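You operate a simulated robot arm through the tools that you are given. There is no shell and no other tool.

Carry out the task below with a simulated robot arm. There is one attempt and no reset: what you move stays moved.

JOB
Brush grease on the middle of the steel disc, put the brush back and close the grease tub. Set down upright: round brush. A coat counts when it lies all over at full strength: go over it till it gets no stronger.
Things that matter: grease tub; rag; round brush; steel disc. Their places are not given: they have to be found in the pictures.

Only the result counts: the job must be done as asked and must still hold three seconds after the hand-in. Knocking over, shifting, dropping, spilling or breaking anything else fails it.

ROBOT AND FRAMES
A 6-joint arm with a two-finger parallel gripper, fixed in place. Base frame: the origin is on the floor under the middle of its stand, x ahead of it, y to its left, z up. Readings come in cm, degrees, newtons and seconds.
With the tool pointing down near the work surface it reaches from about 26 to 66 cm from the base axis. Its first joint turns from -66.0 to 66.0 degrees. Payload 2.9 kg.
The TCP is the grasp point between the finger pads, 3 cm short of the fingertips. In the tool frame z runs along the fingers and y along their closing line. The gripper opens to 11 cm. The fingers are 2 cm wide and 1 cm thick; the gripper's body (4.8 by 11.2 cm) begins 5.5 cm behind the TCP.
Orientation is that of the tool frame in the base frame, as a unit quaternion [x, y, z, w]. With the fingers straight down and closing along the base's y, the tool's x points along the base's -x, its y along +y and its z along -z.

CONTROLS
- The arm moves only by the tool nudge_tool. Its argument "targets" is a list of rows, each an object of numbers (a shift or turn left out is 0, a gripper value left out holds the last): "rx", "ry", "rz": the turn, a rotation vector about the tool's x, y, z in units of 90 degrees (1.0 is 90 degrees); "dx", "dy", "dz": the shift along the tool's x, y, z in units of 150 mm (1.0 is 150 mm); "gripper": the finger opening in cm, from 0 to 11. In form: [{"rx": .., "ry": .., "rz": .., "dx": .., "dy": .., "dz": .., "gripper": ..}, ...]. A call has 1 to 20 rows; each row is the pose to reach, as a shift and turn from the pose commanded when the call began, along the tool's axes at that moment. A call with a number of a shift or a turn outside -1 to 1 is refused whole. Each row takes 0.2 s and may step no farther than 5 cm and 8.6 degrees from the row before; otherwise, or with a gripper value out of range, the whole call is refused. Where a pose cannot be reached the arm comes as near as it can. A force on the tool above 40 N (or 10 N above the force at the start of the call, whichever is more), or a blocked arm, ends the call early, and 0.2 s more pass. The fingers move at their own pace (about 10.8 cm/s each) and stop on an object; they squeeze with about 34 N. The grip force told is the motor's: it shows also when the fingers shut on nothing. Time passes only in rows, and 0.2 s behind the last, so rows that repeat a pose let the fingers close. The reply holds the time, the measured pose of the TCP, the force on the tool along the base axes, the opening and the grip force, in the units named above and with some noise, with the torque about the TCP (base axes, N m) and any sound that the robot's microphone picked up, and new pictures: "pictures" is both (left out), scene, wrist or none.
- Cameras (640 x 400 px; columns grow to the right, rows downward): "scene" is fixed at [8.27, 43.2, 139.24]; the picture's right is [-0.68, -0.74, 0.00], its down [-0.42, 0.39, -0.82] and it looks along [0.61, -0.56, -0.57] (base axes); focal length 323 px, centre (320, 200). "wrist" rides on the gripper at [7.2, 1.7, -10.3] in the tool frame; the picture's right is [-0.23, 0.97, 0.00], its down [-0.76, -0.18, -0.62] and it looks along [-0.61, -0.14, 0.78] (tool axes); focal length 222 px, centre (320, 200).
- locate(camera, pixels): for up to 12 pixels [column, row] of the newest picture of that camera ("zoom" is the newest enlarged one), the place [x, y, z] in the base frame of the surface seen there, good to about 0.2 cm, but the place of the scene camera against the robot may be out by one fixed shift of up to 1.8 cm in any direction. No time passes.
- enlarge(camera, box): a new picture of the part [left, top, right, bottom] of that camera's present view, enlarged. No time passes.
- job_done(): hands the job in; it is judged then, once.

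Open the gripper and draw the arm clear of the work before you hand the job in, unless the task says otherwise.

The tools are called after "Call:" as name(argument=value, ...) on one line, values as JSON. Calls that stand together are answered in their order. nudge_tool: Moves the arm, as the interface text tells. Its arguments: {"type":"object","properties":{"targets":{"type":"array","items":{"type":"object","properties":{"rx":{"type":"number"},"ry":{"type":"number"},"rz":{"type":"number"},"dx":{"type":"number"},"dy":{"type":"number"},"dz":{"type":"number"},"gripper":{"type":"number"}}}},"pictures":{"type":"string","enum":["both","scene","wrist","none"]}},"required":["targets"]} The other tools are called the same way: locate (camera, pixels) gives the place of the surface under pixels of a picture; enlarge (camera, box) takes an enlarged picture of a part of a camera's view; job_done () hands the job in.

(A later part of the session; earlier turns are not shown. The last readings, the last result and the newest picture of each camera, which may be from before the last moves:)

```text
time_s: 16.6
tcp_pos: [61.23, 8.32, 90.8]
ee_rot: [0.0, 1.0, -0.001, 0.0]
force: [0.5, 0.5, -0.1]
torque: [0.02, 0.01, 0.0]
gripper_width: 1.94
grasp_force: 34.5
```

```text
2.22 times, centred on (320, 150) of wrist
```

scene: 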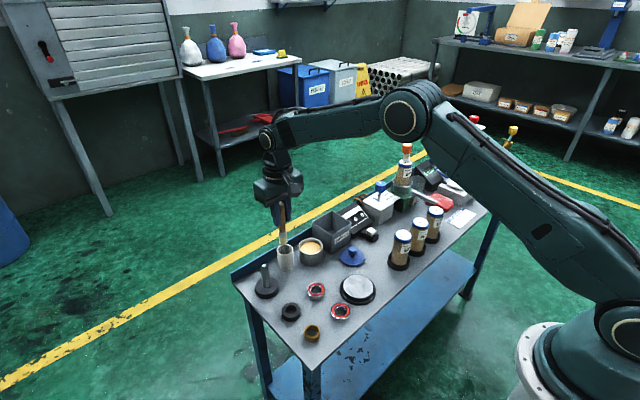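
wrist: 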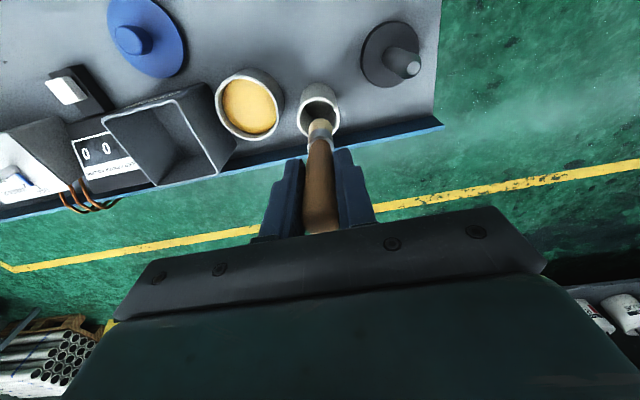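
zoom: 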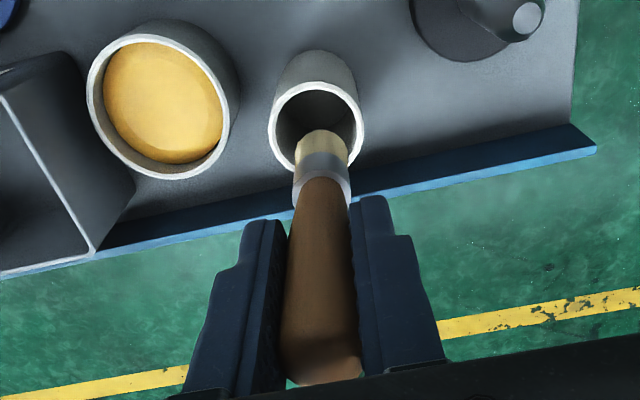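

The brush is clear of the cup, with its bristle tip at scene zoom (272,252). I'll locate the bristle tip and ferrule in both cameras; the current zoom is the wrist one.

Call:
locate(camera="zoom", pixels=[[320, 140], [318, 135], [298, 150], [345, 150], [320, 160], [320, 185], [300, 180], [347, 185], [320, 215], [319, 131]])

Call:
locate(camera="scene", pixels=[[283, 242], [283, 237], [283, 232], [280, 240], [286, 240], [283, 244], [283, 225], [283, 210]])

```text
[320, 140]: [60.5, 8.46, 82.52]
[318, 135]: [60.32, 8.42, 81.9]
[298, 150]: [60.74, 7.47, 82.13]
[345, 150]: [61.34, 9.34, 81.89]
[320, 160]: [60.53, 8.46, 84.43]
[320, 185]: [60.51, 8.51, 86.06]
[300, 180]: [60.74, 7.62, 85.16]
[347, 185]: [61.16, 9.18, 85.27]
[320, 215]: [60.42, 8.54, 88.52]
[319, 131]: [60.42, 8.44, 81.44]
```

```text
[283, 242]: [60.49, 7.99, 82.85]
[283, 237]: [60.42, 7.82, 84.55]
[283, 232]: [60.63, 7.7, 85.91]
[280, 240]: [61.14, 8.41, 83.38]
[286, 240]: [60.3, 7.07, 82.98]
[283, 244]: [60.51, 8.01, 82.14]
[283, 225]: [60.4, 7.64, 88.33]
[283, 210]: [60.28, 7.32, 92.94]
```

The bristle tip is about 9.5 cm below the TCP and the bristles are about 2.5 cm long. I'll carry the brush over the tub centre and dip about 1.2 cm into the grease (level 75.5), then look.

Call:
nudge_tool(targets=[{"dx": 0.065, "dy": -0.26, "gripper": 0.5}, {"dx": 0.131, "dy": -0.51, "gripper": 0.5}, {"dx": 0.131, "dy": -0.51, "dz": 0.2, "gripper": 0.5}, {"dx": 0.131, "dy": -0.51, "dz": 0.36, "gripper": 0.5}, {"dx": 0.131, "dy": -0.51, "dz": 0.42, "gripper": 0.5}, {"dx": 0.131, "dy": -0.51, "dz": 0.465, "gripper": 0.5}, {"dx": 0.131, "dy": -0.51, "dz": 0.465, "gripper": 0.5}], pictures="both")

Call:
enlarge(camera="scene", box=[240, 180, 350, 280])

Call:
enlarge(camera="wrist", box=[220, 60, 420, 240])

```text
time_s: 18.2
tcp_pos: [59.53, 0.51, 84.12]
ee_rot: [0.0, 1.0, 0.0, 0.006]
force: [4.9, 0.9, 31.6]
torque: [0.05, -0.43, 0.02]
gripper_width: 1.96
grasp_force: 33.8
```

scene: 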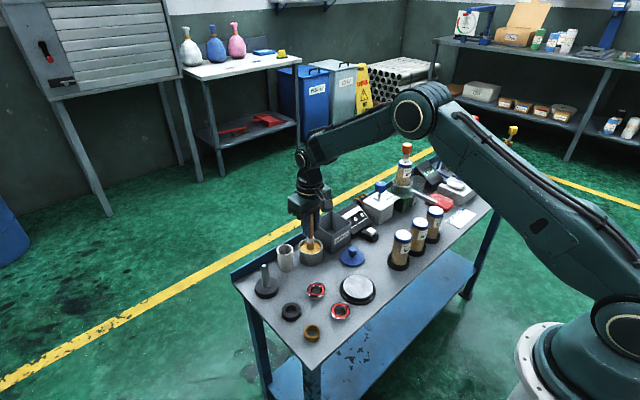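
wrist: 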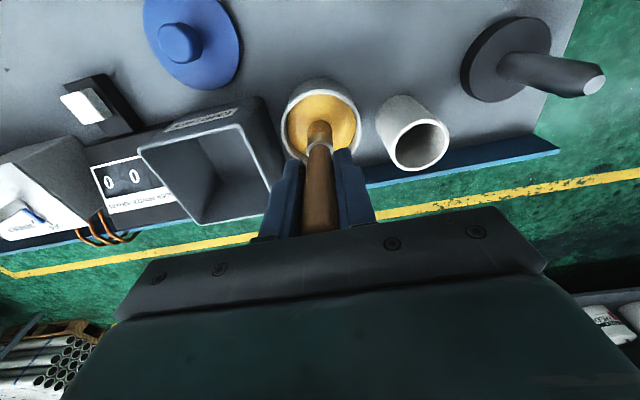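

```text
4.00 times, centred on (295, 230) of scene
```

zoom: 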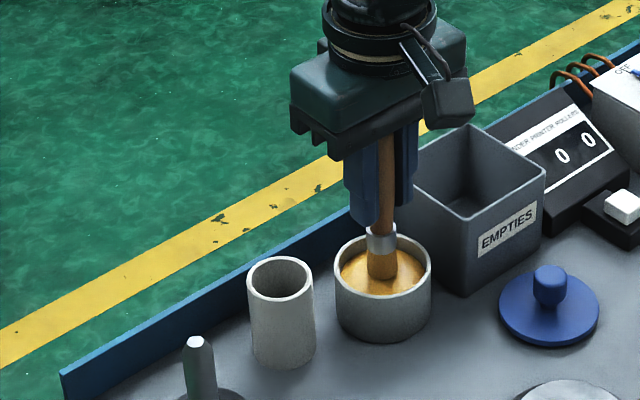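

```text
2.22 times, centred on (320, 150) of wrist
```

zoom: 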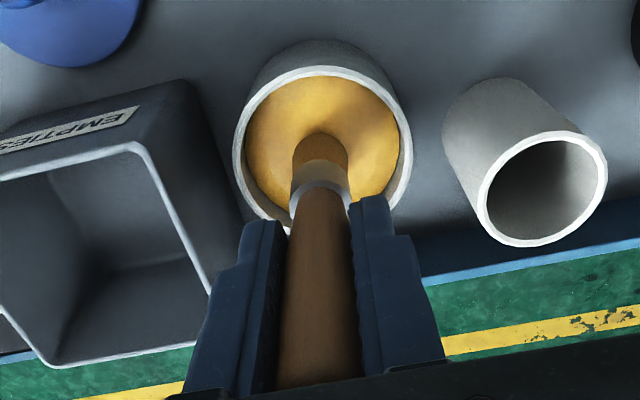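

The force is 31.6 N upward, so the grease acts stiff, and the bristles already look coated. I'll lift out and inspect the brush.

Call:
nudge_tool(targets=[{"dz": -0.1, "gripper": 0.5}, {"dz": -0.3, "gripper": 0.5}, {"dz": -0.45, "gripper": 0.5}], pictures="both")

Call:
enlarge(camera="scene", box=[260, 180, 360, 270])

Call:
enlarge(camera="wrist", box=[220, 60, 420, 240])

```text
time_s: 19.0
tcp_pos: [59.28, 0.65, 90.51]
ee_rot: [0.0, 1.0, -0.001, 0.0]
force: [0.8, -0.7, -1.3]
torque: [-0.01, -0.02, 0.02]
gripper_width: 1.94
grasp_force: 34.2
```

scene: 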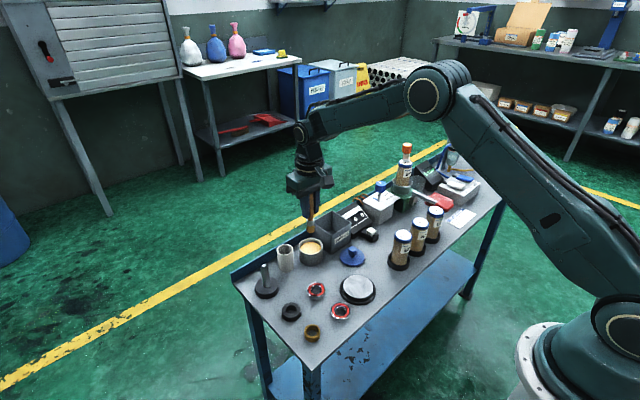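
wrist: 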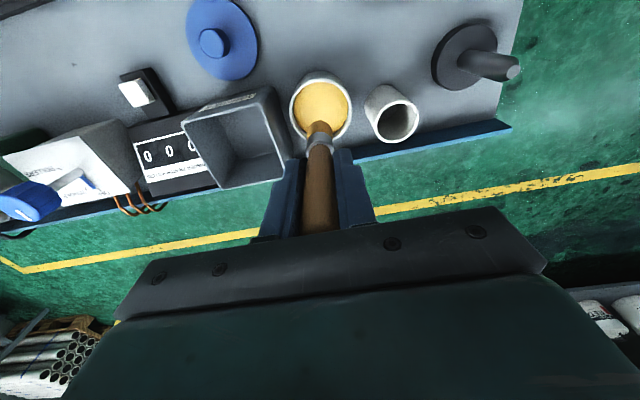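

```text
4.44 times, centred on (310, 225) of scene
```

zoom: 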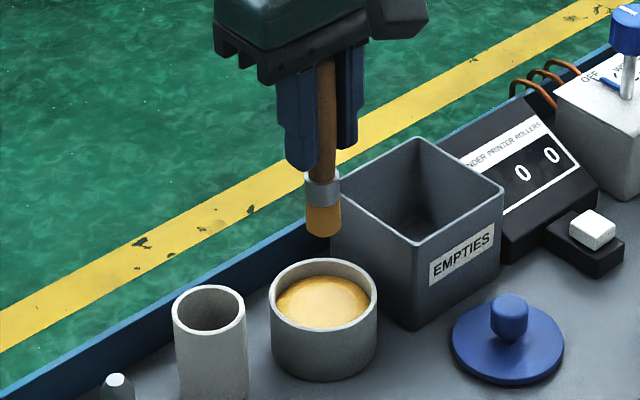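

```text
2.22 times, centred on (320, 150) of wrist
```

zoom: 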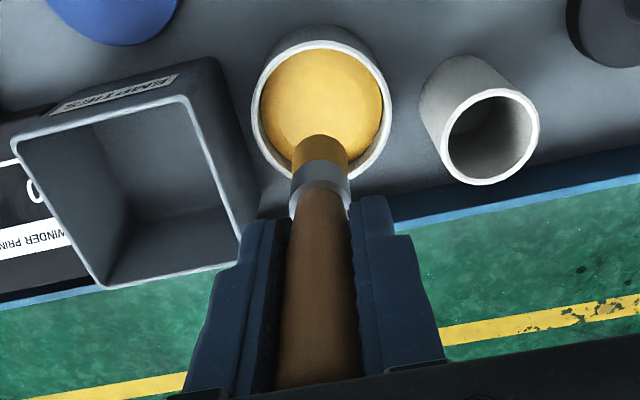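

The bristles are now grease-coloured. I'll locate the tip again to see whether the brush slid in the grip.

Call:
locate(camera="zoom", pixels=[[320, 145], [320, 138], [297, 155], [346, 155], [320, 160], [320, 185], [303, 182], [346, 182], [320, 215]])

Call:
locate(camera="scene", pixels=[[311, 227], [311, 225], [311, 222], [308, 223], [316, 223], [311, 217], [311, 210], [311, 200]])

```text
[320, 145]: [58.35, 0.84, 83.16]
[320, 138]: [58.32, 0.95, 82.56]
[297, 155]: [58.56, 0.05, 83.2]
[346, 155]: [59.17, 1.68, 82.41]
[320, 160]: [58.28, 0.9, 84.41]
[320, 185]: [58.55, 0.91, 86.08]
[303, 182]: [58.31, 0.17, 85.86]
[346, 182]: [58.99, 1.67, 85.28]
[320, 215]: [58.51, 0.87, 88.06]
```

```text
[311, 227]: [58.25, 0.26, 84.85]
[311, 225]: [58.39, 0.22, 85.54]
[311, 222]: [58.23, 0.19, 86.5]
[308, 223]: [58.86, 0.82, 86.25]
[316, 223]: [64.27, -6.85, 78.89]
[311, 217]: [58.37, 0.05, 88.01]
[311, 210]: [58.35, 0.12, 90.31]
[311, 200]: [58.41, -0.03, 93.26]
```

I'll refine the tip position using scene pixels around (310.5,232) and the wrist zoom around (320,133).

Call:
locate(camera="scene", pixels=[[310.5, 234], [310.5, 233], [310.5, 232], [310.5, 231], [310.5, 230], [312, 232], [309, 232]])

Call:
locate(camera="zoom", pixels=[[320, 136], [320, 134], [320, 132], [315, 136], [326, 136]])

```text
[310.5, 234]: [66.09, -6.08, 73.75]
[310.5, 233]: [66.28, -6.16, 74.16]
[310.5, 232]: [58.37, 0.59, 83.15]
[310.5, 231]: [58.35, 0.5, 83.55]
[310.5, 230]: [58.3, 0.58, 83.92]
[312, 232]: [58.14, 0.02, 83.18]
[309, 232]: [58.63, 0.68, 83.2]
```

```text
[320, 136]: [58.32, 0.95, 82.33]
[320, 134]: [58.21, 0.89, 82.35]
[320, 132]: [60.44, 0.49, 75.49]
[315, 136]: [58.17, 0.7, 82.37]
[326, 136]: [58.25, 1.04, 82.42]
```

The tip is now at z≈82.2 with TCP 90.6: the brush slid up about 1 cm in the grip, so the tip is about 8.4 cm below the TCP and the grease behaves as a firm surface. I'll be gentler from here. Next I'll carry the loaded brush toward the disc centre, staying high.

Call:
nudge_tool(targets=[{"dx": 0.25, "dy": -0.015, "gripper": 0.5}, {"dx": 0.5, "dy": -0.03, "gripper": 0.5}, {"dx": 0.75, "dy": -0.045, "gripper": 0.5}, {"dx": 1.0, "dy": -0.06, "gripper": 0.5}], pictures="none")

Call:
nudge_tool(targets=[{"dx": 0.137, "dz": 0.15, "gripper": 0.5}, {"dx": 0.137, "dz": 0.34, "gripper": 0.5}, {"dx": 0.137, "dz": 0.46, "gripper": 0.5}], pictures="both")

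Call:
enlarge(camera="scene", box=[310, 230, 410, 310])

Call:
enlarge(camera="wrist", box=[220, 60, 420, 240])

```text
time_s: 20.0
tcp_pos: [44.13, -0.31, 90.7]
ee_rot: [-0.001, 1.0, 0.0, 0.0]
force: [-0.5, 0.5, -0.2]
torque: [-0.01, 0.0, 0.02]
gripper_width: 1.98
grasp_force: 34.1
```

```text
time_s: 20.8
tcp_pos: [42.24, -0.21, 83.47]
ee_rot: [0.0, 1.0, 0.0, 0.0]
force: [0.0, 0.0, -1.4]
torque: [0.0, 0.02, 0.0]
gripper_width: 1.96
grasp_force: 34.2
```

scene: 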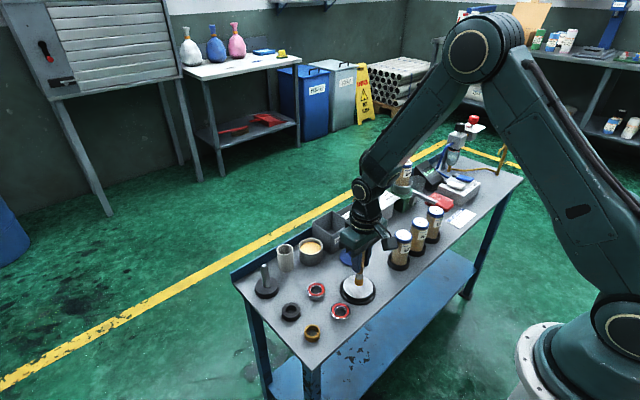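
wrist: 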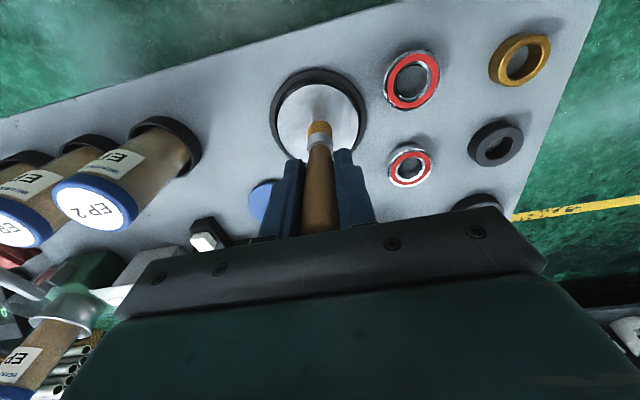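

```text
5.00 times, centred on (360, 270) of scene
```

zoom: 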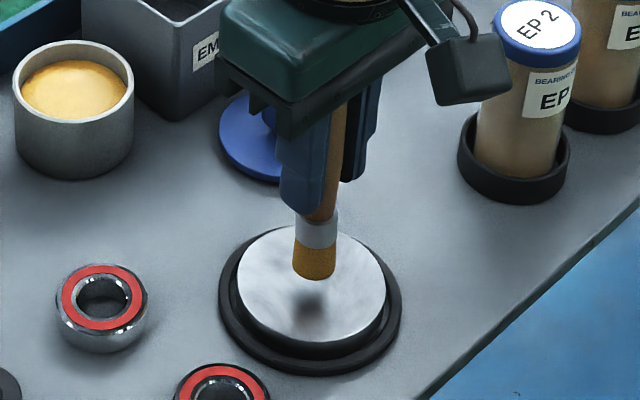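

```text
2.22 times, centred on (320, 150) of wrist
```

zoom: 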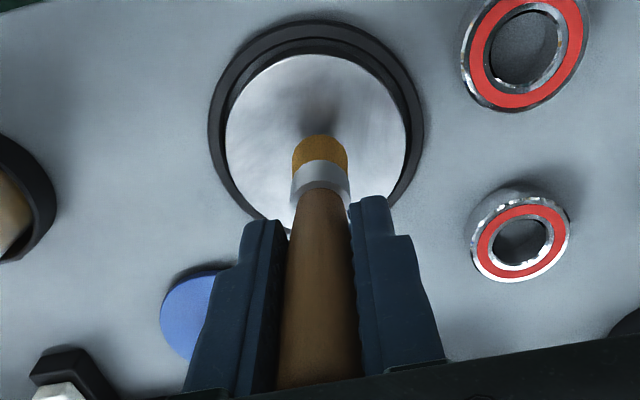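

The brush hangs over the disc middle, tip about 1.6 cm above it. I'll lower to just above the surface and feel for light contact.

Call:
nudge_tool(targets=[{"dz": 0.05, "gripper": 0.5}, {"dz": 0.08, "gripper": 0.5}], pictures="none")

Call:
enlarge(camera="scene", box=[320, 250, 400, 310])

```text
time_s: 21.4
tcp_pos: [42.36, -0.23, 82.45]
ee_rot: [0.0, 1.0, 0.0, 0.0]
force: [-1.3, 0.7, -1.1]
torque: [0.03, 0.04, 0.01]
gripper_width: 1.96
grasp_force: 33.9
```

```text
6.67 times, centred on (360, 280) of scene
```

zoom: 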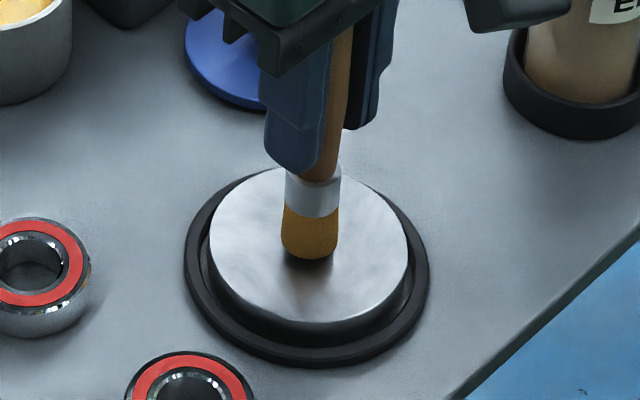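

The tip is close to the surface and centred on the disc in this view (zoom 309,255). I'll step down 0.12 cm per row, checking the force.

Call:
nudge_tool(targets=[{"dz": 0.008, "gripper": 0.5}, {"dz": 0.016, "gripper": 0.5}], pictures="none")

Call:
enlarge(camera="scene", box=[320, 250, 400, 310])

```text
time_s: 22.0
tcp_pos: [42.3, -0.39, 82.29]
ee_rot: [0.0, 1.0, 0.001, 0.0]
force: [-6.0, 1.8, 19.7]
torque: [0.13, 0.39, -0.01]
gripper_width: 1.93
grasp_force: 34.5
```

```text
6.67 times, centred on (360, 280) of scene
```

zoom: 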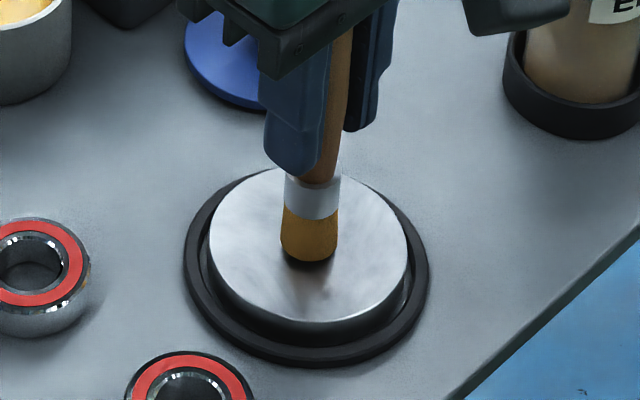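

There is contact at 19.7 N. I'll ease up to a light touch and make a short stroke along y to see what coat it leaves.

Call:
nudge_tool(targets=[{"dz": -0.004, "gripper": 0.5}, {"dy": 0.03, "dz": -0.004, "gripper": 0.5}, {"dy": 0.06, "dz": -0.004, "gripper": 0.5}, {"dy": 0.03, "dz": -0.004, "gripper": 0.5}, {"dy": 0.0, "dz": -0.004, "gripper": 0.5}, {"dy": -0.03, "dz": -0.004, "gripper": 0.5}, {"dy": -0.06, "dz": -0.004, "gripper": 0.5}], pictures="both")

Call:
enlarge(camera="scene", box=[320, 250, 400, 310])

Call:
enlarge(camera="wrist", box=[220, 60, 420, 240])

```text
time_s: 23.6
tcp_pos: [42.39, -1.37, 82.37]
ee_rot: [0.0, 1.0, 0.0, 0.0]
force: [-1.4, -0.7, -0.6]
torque: [0.02, 0.0, -0.04]
gripper_width: 1.97
grasp_force: 33.8
```

scene: 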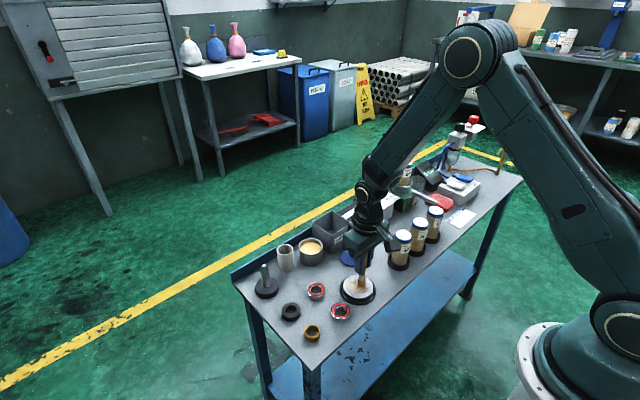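
wrist: 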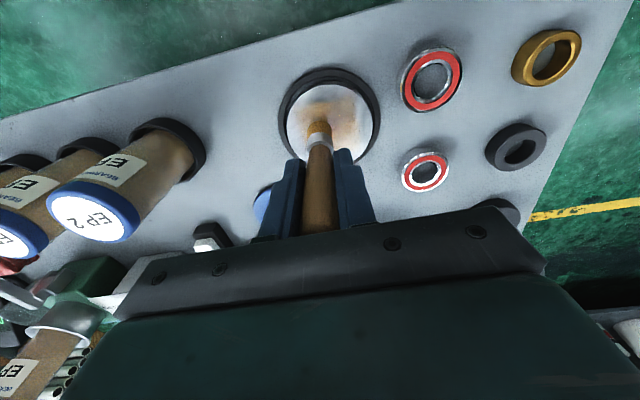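

```text
6.67 times, centred on (360, 280) of scene
```

zoom: 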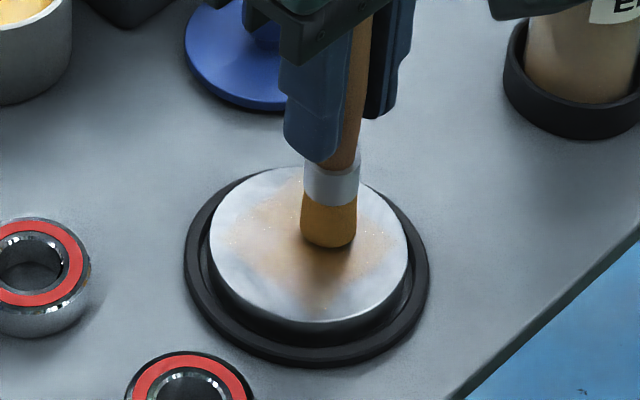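

```text
2.22 times, centred on (320, 150) of wrist
```

zoom: 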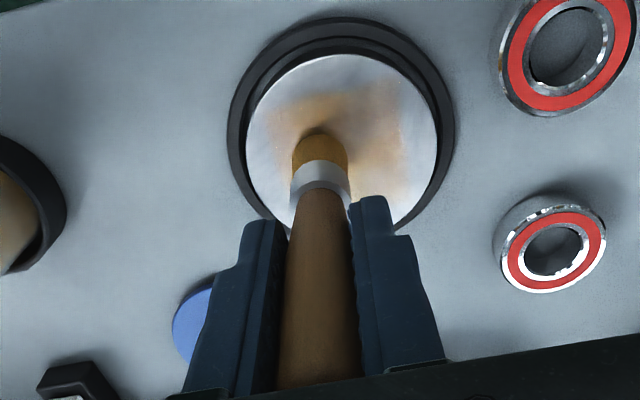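

A faint yellow coat has appeared as a square patch in the middle. I'll locate its edges in the wrist zoom to know the area to cover.

Call:
locate(camera="zoom", pixels=[[268, 110], [268, 130], [402, 90], [405, 110], [335, 95], [330, 110], [380, 140], [395, 170], [375, 190], [280, 120], [400, 150], [260, 140]])

Call:
enlarge(camera="wrist", box=[270, 60, 390, 170])

```text
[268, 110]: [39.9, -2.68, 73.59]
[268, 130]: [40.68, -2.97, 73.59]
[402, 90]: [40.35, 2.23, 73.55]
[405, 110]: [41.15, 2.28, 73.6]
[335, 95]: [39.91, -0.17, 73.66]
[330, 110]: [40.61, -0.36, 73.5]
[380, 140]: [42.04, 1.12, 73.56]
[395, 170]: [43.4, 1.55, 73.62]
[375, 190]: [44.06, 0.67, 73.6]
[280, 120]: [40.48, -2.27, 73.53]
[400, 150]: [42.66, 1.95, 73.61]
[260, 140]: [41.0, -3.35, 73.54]
```

```text
3.64 times, centred on (330, 115) of wrist
```

zoom: 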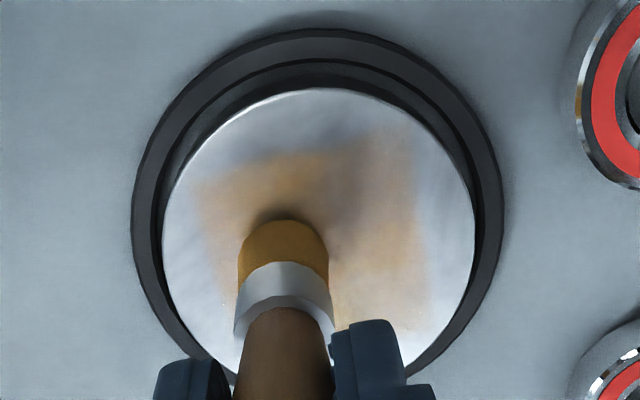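

The patch is a square about x 40.2–44.5, y -2.9–2.1, centred on the disc. I'll raster over it with light contact, using strokes along y.

Call:
nudge_tool(targets=[{"dx": 0.087, "dy": -0.061, "dz": 0.001, "gripper": 0.5}, {"dx": 0.087, "dy": 0.055, "dz": 0.001, "gripper": 0.5}, {"dx": 0.087, "dy": 0.172, "dz": 0.001, "gripper": 0.5}, {"dx": 0.033, "dy": 0.172, "dz": 0.001, "gripper": 0.5}, {"dx": 0.033, "dy": 0.055, "dz": 0.001, "gripper": 0.5}, {"dx": 0.033, "dy": -0.061, "dz": 0.001, "gripper": 0.5}, {"dx": -0.02, "dy": -0.061, "dz": 0.001, "gripper": 0.5}, {"dx": -0.02, "dy": 0.055, "dz": 0.001, "gripper": 0.5}, {"dx": -0.02, "dy": 0.172, "dz": 0.001, "gripper": 0.5}, {"dx": -0.073, "dy": 0.172, "dz": 0.001, "gripper": 0.5}, {"dx": -0.073, "dy": 0.055, "dz": 0.001, "gripper": 0.5}, {"dx": -0.073, "dy": -0.061, "dz": 0.001, "gripper": 0.5}, {"dx": -0.113, "dy": -0.061, "dz": 0.001, "gripper": 0.5}, {"dx": -0.113, "dy": 0.055, "dz": 0.001, "gripper": 0.5}, {"dx": -0.113, "dy": 0.172, "dz": 0.001, "gripper": 0.5}], pictures="both")

Call:
enlarge(camera="scene", box=[320, 250, 400, 310])

Call:
enlarge(camera="wrist", box=[250, 50, 390, 180])

```text
time_s: 26.8
tcp_pos: [44.02, 1.43, 82.36]
ee_rot: [0.001, 1.0, -0.001, 0.0]
force: [-1.1, -1.8, 3.0]
torque: [-0.13, 0.0, 0.0]
gripper_width: 1.96
grasp_force: 34.0
```

scene: 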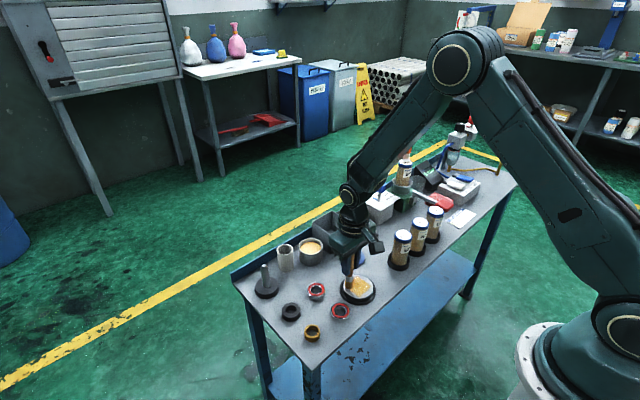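
wrist: 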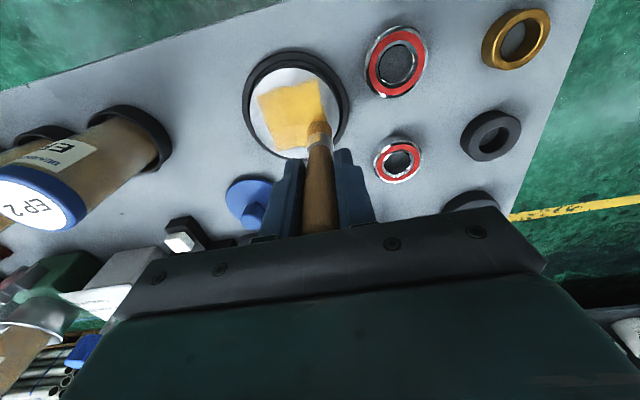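

```text
6.67 times, centred on (360, 280) of scene
```

zoom: 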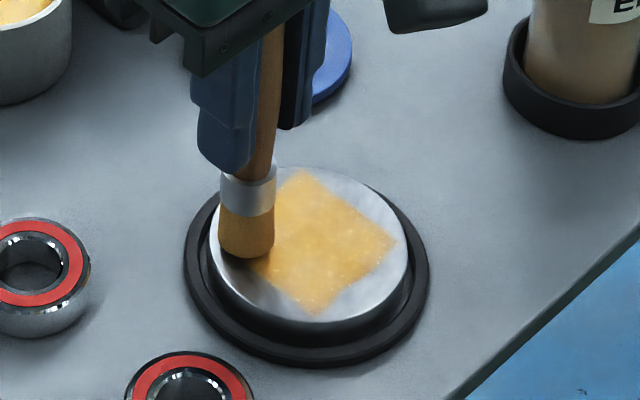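

```text
3.08 times, centred on (320, 115) of wrist
```

zoom: 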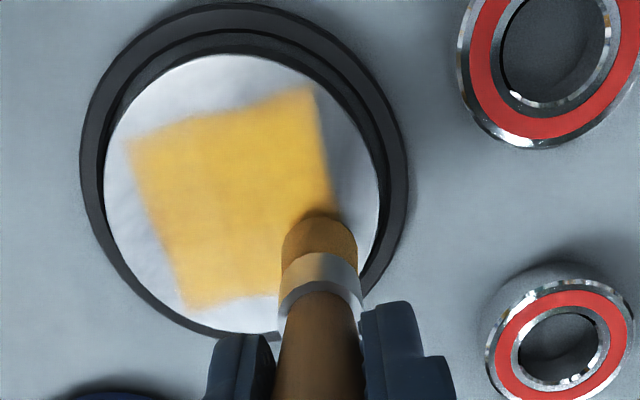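

The square coat is now clearly visible but slightly mottled. I'll locate its corners, then go over it again.

Call:
locate(camera="zoom", pixels=[[127, 145], [312, 92], [187, 303], [335, 200], [230, 200], [160, 230], [220, 118], [250, 295], [110, 150], [325, 90], [185, 315]])

Call:
nudge_tool(targets=[{"dy": -0.117, "gripper": 0.5}, {"dy": -0.233, "gripper": 0.5}, {"dx": 0.04, "dy": -0.233, "gripper": 0.5}, {"dx": 0.04, "dy": -0.117, "gripper": 0.5}, {"dx": 0.04, "dy": 0.0, "gripper": 0.5}, {"dx": 0.087, "dy": 0.0, "gripper": 0.5}, {"dx": 0.087, "dy": -0.117, "gripper": 0.5}, {"dx": 0.087, "dy": -0.233, "gripper": 0.5}, {"dx": 0.133, "dy": -0.233, "gripper": 0.5}, {"dx": 0.133, "dy": -0.117, "gripper": 0.5}, {"dx": 0.133, "dy": 0.0, "gripper": 0.5}, {"dx": 0.18, "dy": 0.0, "gripper": 0.5}, {"dx": 0.18, "dy": -0.117, "gripper": 0.5}, {"dx": 0.18, "dy": -0.233, "gripper": 0.5}, {"dx": 0.22, "dy": -0.233, "gripper": 0.5}, {"dx": 0.22, "dy": -0.117, "gripper": 0.5}, {"dx": 0.22, "dy": 0.0, "gripper": 0.5}], pictures="both")

Call:
enlarge(camera="scene", box=[320, 250, 400, 310])

Call:
enlarge(camera="wrist", box=[250, 50, 390, 180])

```text
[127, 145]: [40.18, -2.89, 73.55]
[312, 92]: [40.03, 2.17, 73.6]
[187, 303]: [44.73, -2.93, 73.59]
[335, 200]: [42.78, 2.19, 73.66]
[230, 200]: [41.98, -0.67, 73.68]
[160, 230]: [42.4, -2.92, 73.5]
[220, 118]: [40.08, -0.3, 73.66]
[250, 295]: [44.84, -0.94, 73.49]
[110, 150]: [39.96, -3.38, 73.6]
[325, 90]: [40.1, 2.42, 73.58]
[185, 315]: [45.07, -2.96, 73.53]
```

```text
time_s: 30.4
tcp_pos: [40.46, 1.34, 82.28]
ee_rot: [0.0, 1.0, 0.0, 0.0]
force: [0.4, 0.9, -1.1]
torque: [0.04, -0.01, -0.01]
gripper_width: 1.95
grasp_force: 34.5
```

scene: 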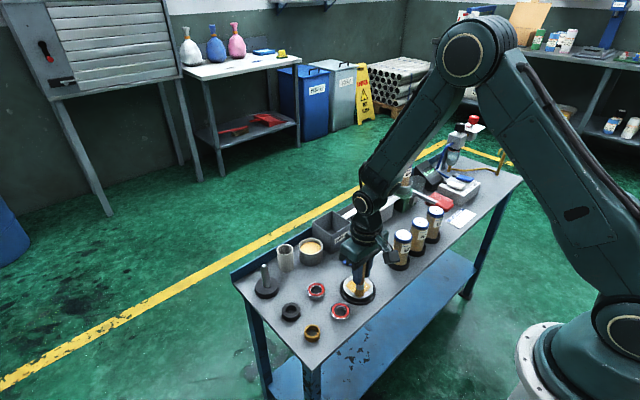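
wrist: 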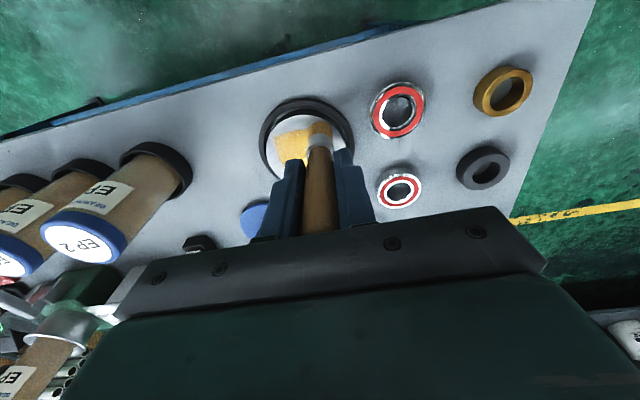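

```text
6.67 times, centred on (360, 280) of scene
```

zoom: 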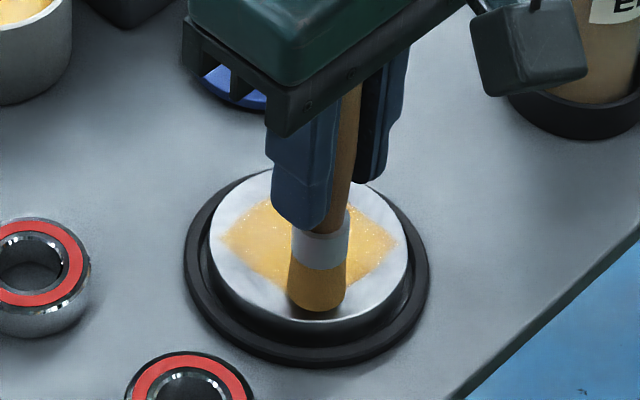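

```text
3.08 times, centred on (320, 115) of wrist
```

zoom: 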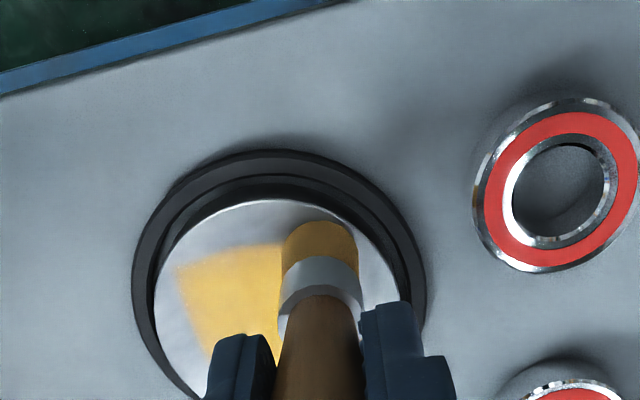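

The patch spans x 40.05–44.8, y -2.95–2.2. I'll lift off and move toward the tub so the scene camera gets a clear view of the coat.

Call:
nudge_tool(targets=[{"dz": -0.1, "gripper": 0.5}, {"dz": -0.35, "gripper": 0.5}, {"dx": -0.3, "dy": -0.02, "dz": -0.4, "gripper": 0.5}, {"dx": -0.6, "dy": -0.04, "dz": -0.45, "gripper": 0.5}, {"dx": -0.85, "dy": -0.05, "dz": -0.5, "gripper": 0.5}], pictures="both")

Call:
enlarge(camera="scene", box=[330, 265, 390, 310])

Call:
enlarge(camera="wrist", box=[200, 0, 360, 120])

```text
time_s: 31.6
tcp_pos: [53.37, 0.51, 90.01]
ee_rot: [0.0, 1.0, 0.0, 0.0]
force: [-0.1, -0.1, -0.5]
torque: [0.01, -0.01, 0.03]
gripper_width: 1.96
grasp_force: 34.0
```

scene: 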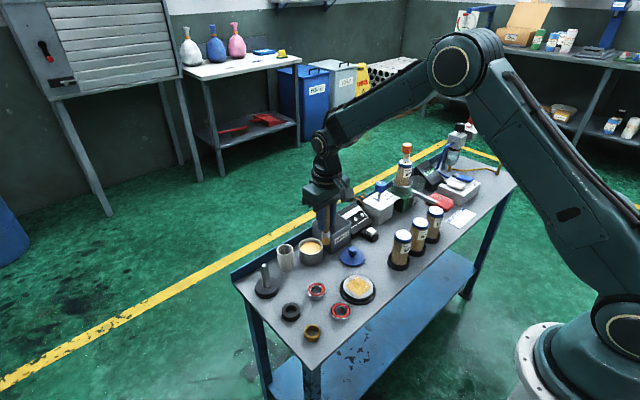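
wrist: 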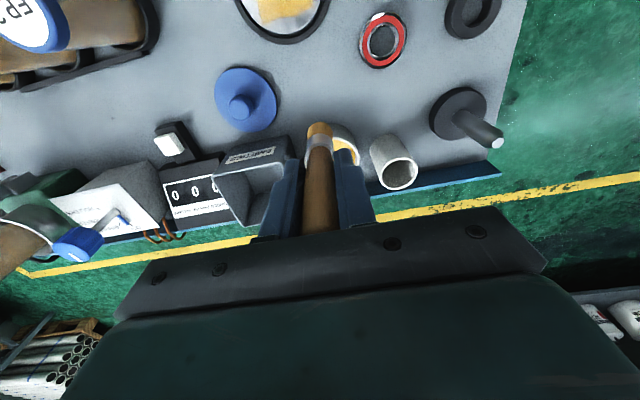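

```text
8.89 times, centred on (360, 288) of scene
```

zoom: 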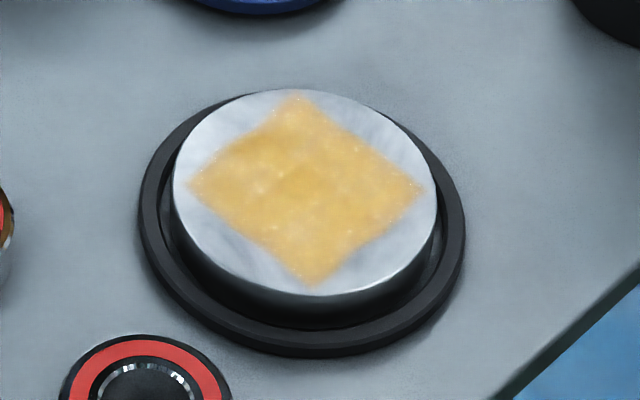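

```text
3.33 times, centred on (280, 60) of wrist
```

zoom: 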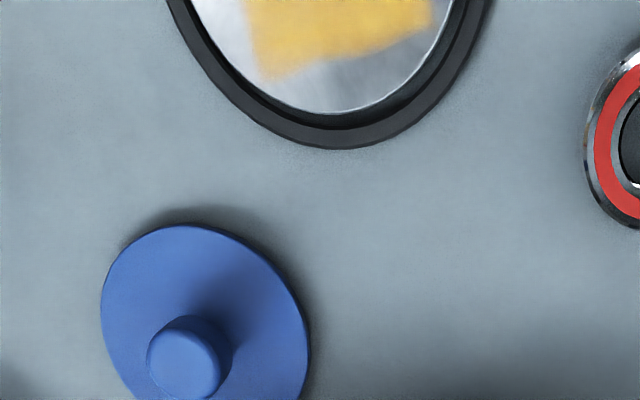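

The coat is nearly full, with lighter edges and corners. I'll re-dip gently at the tub to be sure the brush has plenty of grease, stopping just above the grease surface first.

Call:
nudge_tool(targets=[{"dx": -0.2, "gripper": 0.5}, {"dx": -0.394, "gripper": 0.5}, {"dx": -0.394, "dz": 0.2, "gripper": 0.5}, {"dx": -0.394, "dz": 0.32, "gripper": 0.5}, {"dx": -0.394, "dz": 0.355, "gripper": 0.5}], pictures="wrist")

Call:
enlarge(camera="scene", box=[270, 200, 350, 270])

```text
time_s: 32.8
tcp_pos: [59.31, 0.52, 84.34]
ee_rot: [0.0, 1.0, 0.0, -0.001]
force: [0.3, 0.2, -0.3]
torque: [0.04, -0.03, 0.0]
gripper_width: 1.95
grasp_force: 33.6
```

wrist: 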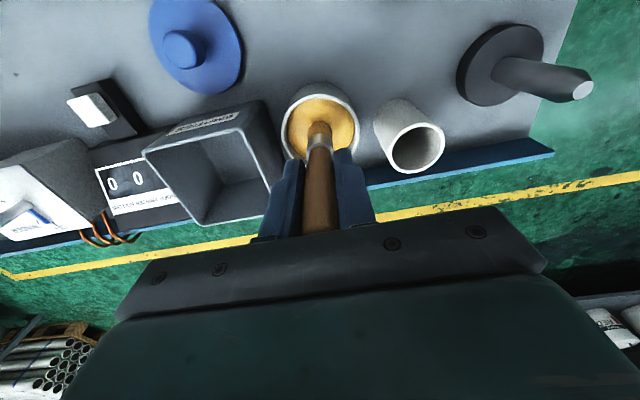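

```text
5.71 times, centred on (310, 235) of scene
```

zoom: 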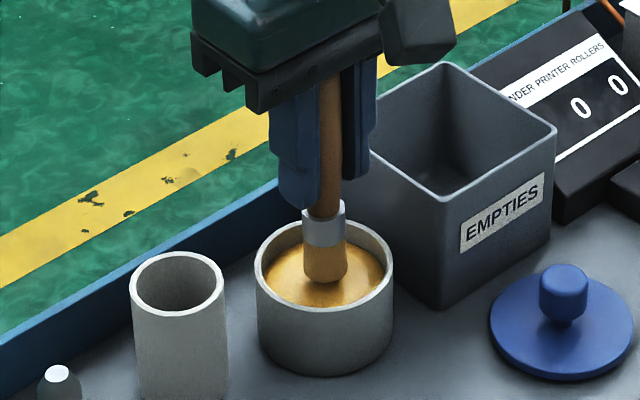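

There is no contact yet, with the bristles just above the grease. I'll step down 0.1 cm twice and check the force.

Call:
nudge_tool(targets=[{"dz": 0.007, "gripper": 0.5}, {"dz": 0.013, "gripper": 0.5}], pictures="none")

Call:
enlarge(camera="scene", box=[270, 200, 350, 270])

```text
time_s: 33.4
tcp_pos: [59.4, 0.71, 84.39]
ee_rot: [0.0, 1.0, 0.0, 0.0]
force: [-0.1, -0.4, -0.5]
torque: [-0.02, -0.01, -0.03]
gripper_width: 1.95
grasp_force: 34.1
```

```text
5.71 times, centred on (310, 235) of scene
```

zoom: 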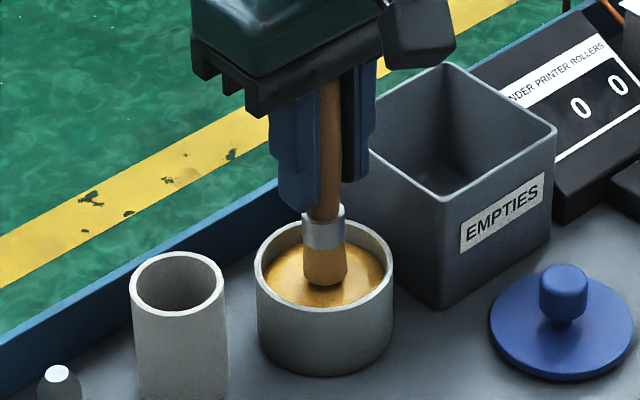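

Still no contact at commanded z≈84.3. I'll take two further 0.07 cm steps.

Call:
nudge_tool(targets=[{"dz": 0.005, "gripper": 0.5}, {"dz": 0.01, "gripper": 0.5}], pictures="none")

Call:
enlarge(camera="scene", box=[270, 200, 350, 270])

```text
time_s: 34.0
tcp_pos: [59.34, 0.71, 84.22]
ee_rot: [-0.001, 1.0, -0.001, 0.0]
force: [-0.5, 0.0, -0.6]
torque: [0.01, -0.03, 0.01]
gripper_width: 1.97
grasp_force: 34.1
```

```text
5.71 times, centred on (310, 235) of scene
```

zoom: 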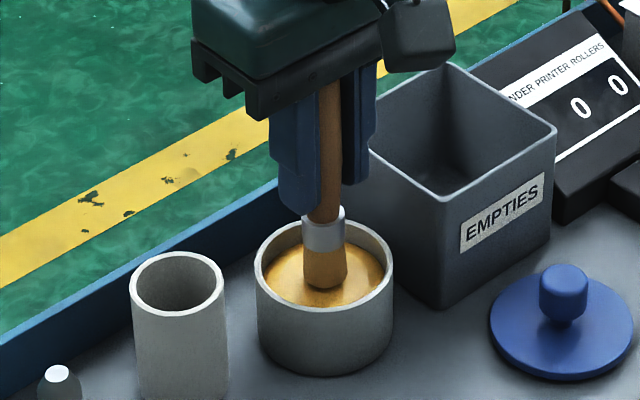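

No contact force yet at 84.13. I'll take another 0.07 cm and 0.14 cm step.

Call:
nudge_tool(targets=[{"dz": 0.005, "gripper": 0.5}, {"dz": 0.01, "gripper": 0.5}, {"dz": 0.01, "gripper": 0.5}], pictures="none")

Call:
enlarge(camera="scene", box=[270, 200, 350, 270])

```text
time_s: 34.8
tcp_pos: [59.36, 0.75, 84.1]
ee_rot: [0.0, 1.0, 0.0, 0.001]
force: [0.2, 0.3, 9.2]
torque: [0.04, 0.06, 0.02]
gripper_width: 1.94
grasp_force: 34.1
```

```text
5.71 times, centred on (310, 235) of scene
```

zoom: 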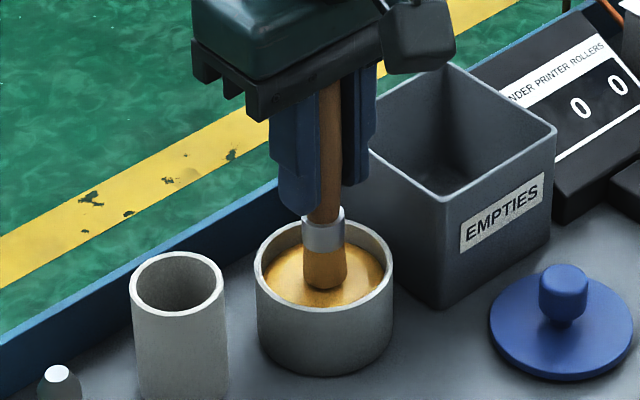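

Light contact with the grease now reads 9 N. I'll wiggle slightly to load the bristles, then lift out and look.

Call:
nudge_tool(targets=[{"dy": 0.03, "gripper": 0.5}, {"dy": -0.03, "gripper": 0.5}, {"dy": 0.0, "gripper": 0.5}, {"dz": -0.1, "gripper": 0.5}, {"dz": -0.3, "gripper": 0.5}, {"dz": -0.44, "gripper": 0.5}], pictures="both")

Call:
enlarge(camera="scene", box=[260, 180, 360, 270])

Call:
enlarge(camera="wrist", box=[220, 60, 420, 240])

```text
time_s: 36.2
tcp_pos: [59.35, 0.56, 90.63]
ee_rot: [-0.001, 1.0, 0.0, 0.0]
force: [-0.2, -0.1, -0.2]
torque: [0.01, -0.01, 0.01]
gripper_width: 1.94
grasp_force: 33.9
```

scene: 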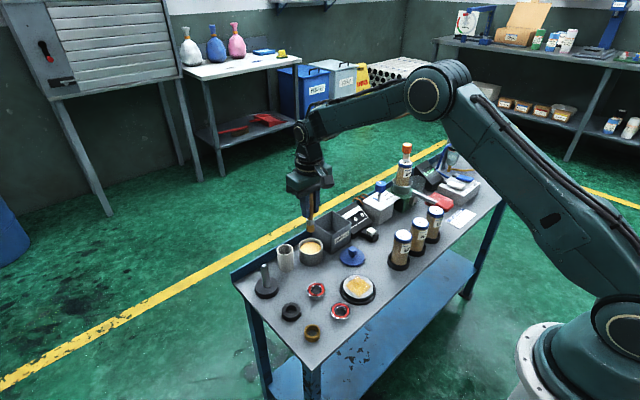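
wrist: 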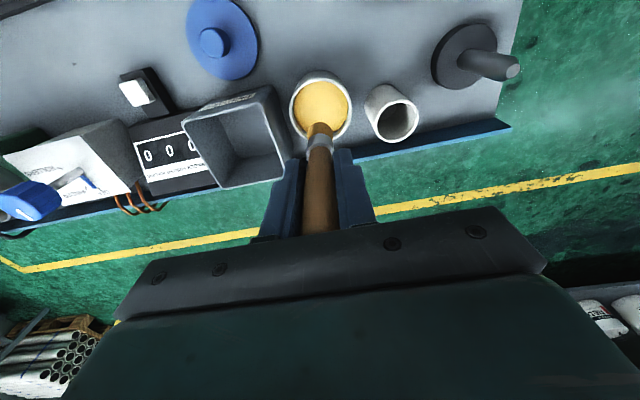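

```text
4.44 times, centred on (310, 225) of scene
```

zoom: 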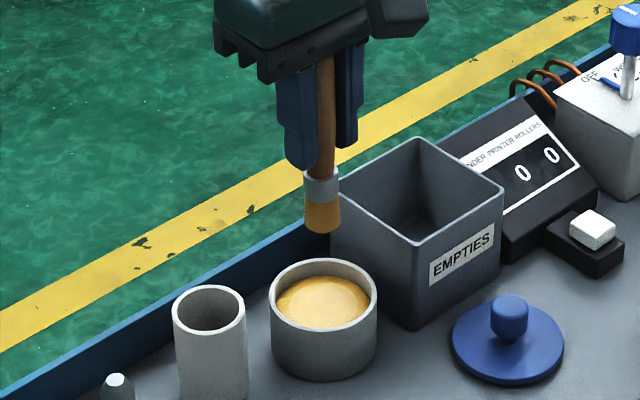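

```text
2.22 times, centred on (320, 150) of wrist
```

zoom: 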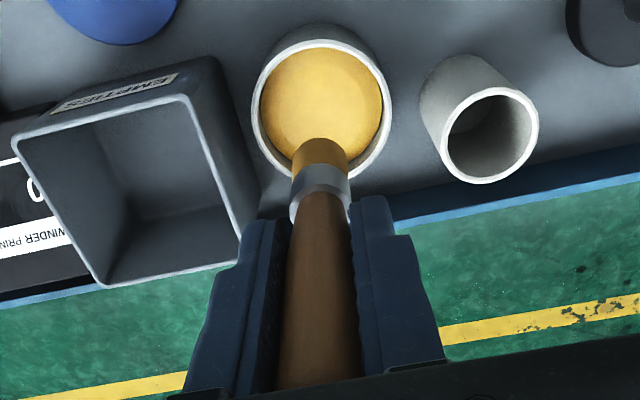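

The brush is freshly loaded. I'll locate the tip to get the current grip offset and then head back over the disc.

Call:
locate(camera="zoom", pixels=[[320, 143], [320, 140], [320, 138], [320, 165], [298, 155], [346, 155]])

Call:
nudge_tool(targets=[{"dx": 0.25, "dy": -0.015, "gripper": 0.5}, {"dx": 0.5, "dy": -0.03, "gripper": 0.5}, {"dx": 0.75, "dy": -0.045, "gripper": 0.5}, {"dx": 1.0, "dy": -0.06, "gripper": 0.5}], pictures="none")

```text
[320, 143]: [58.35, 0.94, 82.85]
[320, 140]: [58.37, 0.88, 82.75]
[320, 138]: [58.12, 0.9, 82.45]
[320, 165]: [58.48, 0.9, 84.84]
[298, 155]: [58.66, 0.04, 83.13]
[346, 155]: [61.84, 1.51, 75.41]
```

```text
time_s: 37.2
tcp_pos: [44.35, -0.52, 90.63]
ee_rot: [-0.001, 1.0, 0.0, 0.0]
force: [0.3, 0.7, -1.2]
torque: [0.02, 0.02, -0.01]
gripper_width: 1.97
grasp_force: 33.7
```

The tip offset is now about 8.2–8.4 cm. I'll lower near the (+x,+y) corner of the patch to just above the surface.

Call:
nudge_tool(targets=[{"dy": 0.07, "dz": 0.2, "gripper": 0.5}, {"dy": 0.137, "dz": 0.4, "gripper": 0.5}, {"dy": 0.137, "dz": 0.53, "gripper": 0.5}, {"dy": 0.137, "dz": 0.545, "gripper": 0.5}], pictures="wrist")

Call:
enlarge(camera="scene", box=[320, 250, 400, 310])

```text
time_s: 38.2
tcp_pos: [44.32, 1.81, 82.18]
ee_rot: [0.0, 1.0, 0.001, 0.0]
force: [-0.6, -0.4, -0.5]
torque: [0.0, 0.0, -0.01]
gripper_width: 1.95
grasp_force: 33.9
```

wrist: 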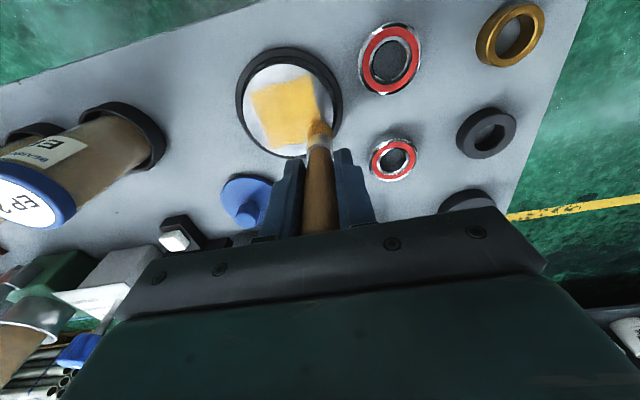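

```text
6.67 times, centred on (360, 280) of scene
```

zoom: 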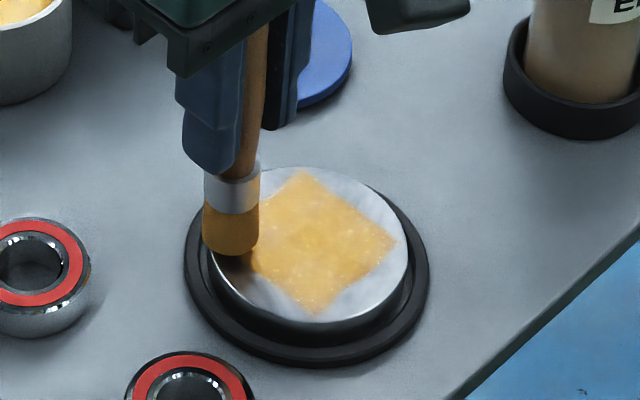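

There is no contact at 82.4. I'll move inward onto the patch and step down to find light contact.

Call:
nudge_tool(targets=[{"dx": 0.06, "dy": -0.05, "dz": 0.008, "gripper": 0.5}, {"dx": 0.06, "dy": -0.05, "dz": 0.013, "gripper": 0.5}, {"dx": 0.06, "dy": -0.05, "dz": 0.016, "gripper": 0.5}], pictures="none")

```text
time_s: 39.0
tcp_pos: [43.39, 0.99, 82.15]
ee_rot: [0.0, 1.0, 0.0, 0.0]
force: [0.6, 0.6, 6.6]
torque: [-0.04, -0.06, -0.02]
gripper_width: 1.95
grasp_force: 34.2
```

Light contact is at 6.6 N. I'll do a full second raster over the whole square, including its edges, in two calls.

Call:
nudge_tool(targets=[{"dx": -0.063, "dy": 0.056, "dz": -0.001, "gripper": 0.5}, {"dx": -0.063, "dy": -0.044, "dz": -0.001, "gripper": 0.5}, {"dx": -0.063, "dy": -0.137, "dz": -0.001, "gripper": 0.5}, {"dx": -0.063, "dy": -0.237, "dz": -0.001, "gripper": 0.5}, {"dx": -0.03, "dy": -0.237, "dz": -0.001, "gripper": 0.5}, {"dx": -0.03, "dy": -0.137, "dz": -0.001, "gripper": 0.5}, {"dx": -0.03, "dy": -0.044, "dz": -0.001, "gripper": 0.5}, {"dx": -0.03, "dy": 0.056, "dz": -0.001, "gripper": 0.5}, {"dx": 0.01, "dy": 0.056, "dz": -0.001, "gripper": 0.5}, {"dx": 0.01, "dy": -0.044, "dz": -0.001, "gripper": 0.5}, {"dx": 0.01, "dy": -0.137, "dz": -0.001, "gripper": 0.5}, {"dx": 0.01, "dy": -0.237, "dz": -0.001, "gripper": 0.5}, {"dx": 0.05, "dy": -0.237, "dz": -0.001, "gripper": 0.5}, {"dx": 0.05, "dy": -0.137, "dz": -0.001, "gripper": 0.5}, {"dx": 0.05, "dy": -0.044, "dz": -0.001, "gripper": 0.5}, {"dx": 0.05, "dy": 0.056, "dz": -0.001, "gripper": 0.5}], pictures="none")

Call:
enlarge(camera="scene", box=[320, 250, 400, 310])

```text
time_s: 42.4
tcp_pos: [42.7, 1.9, 82.08]
ee_rot: [0.001, 1.0, -0.001, 0.0]
force: [0.0, -0.1, -0.6]
torque: [-0.02, -0.02, -0.04]
gripper_width: 1.96
grasp_force: 34.0
```

```text
6.67 times, centred on (360, 280) of scene
```

zoom: 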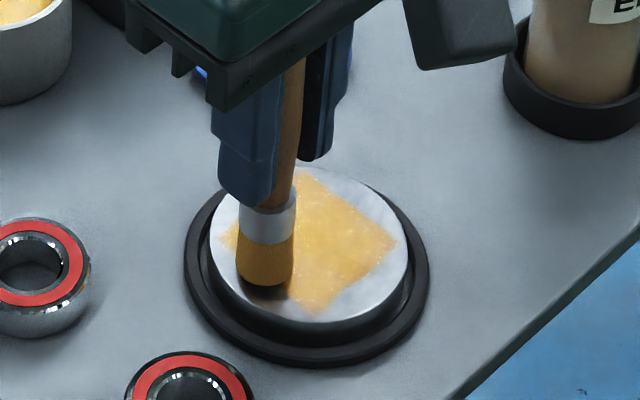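

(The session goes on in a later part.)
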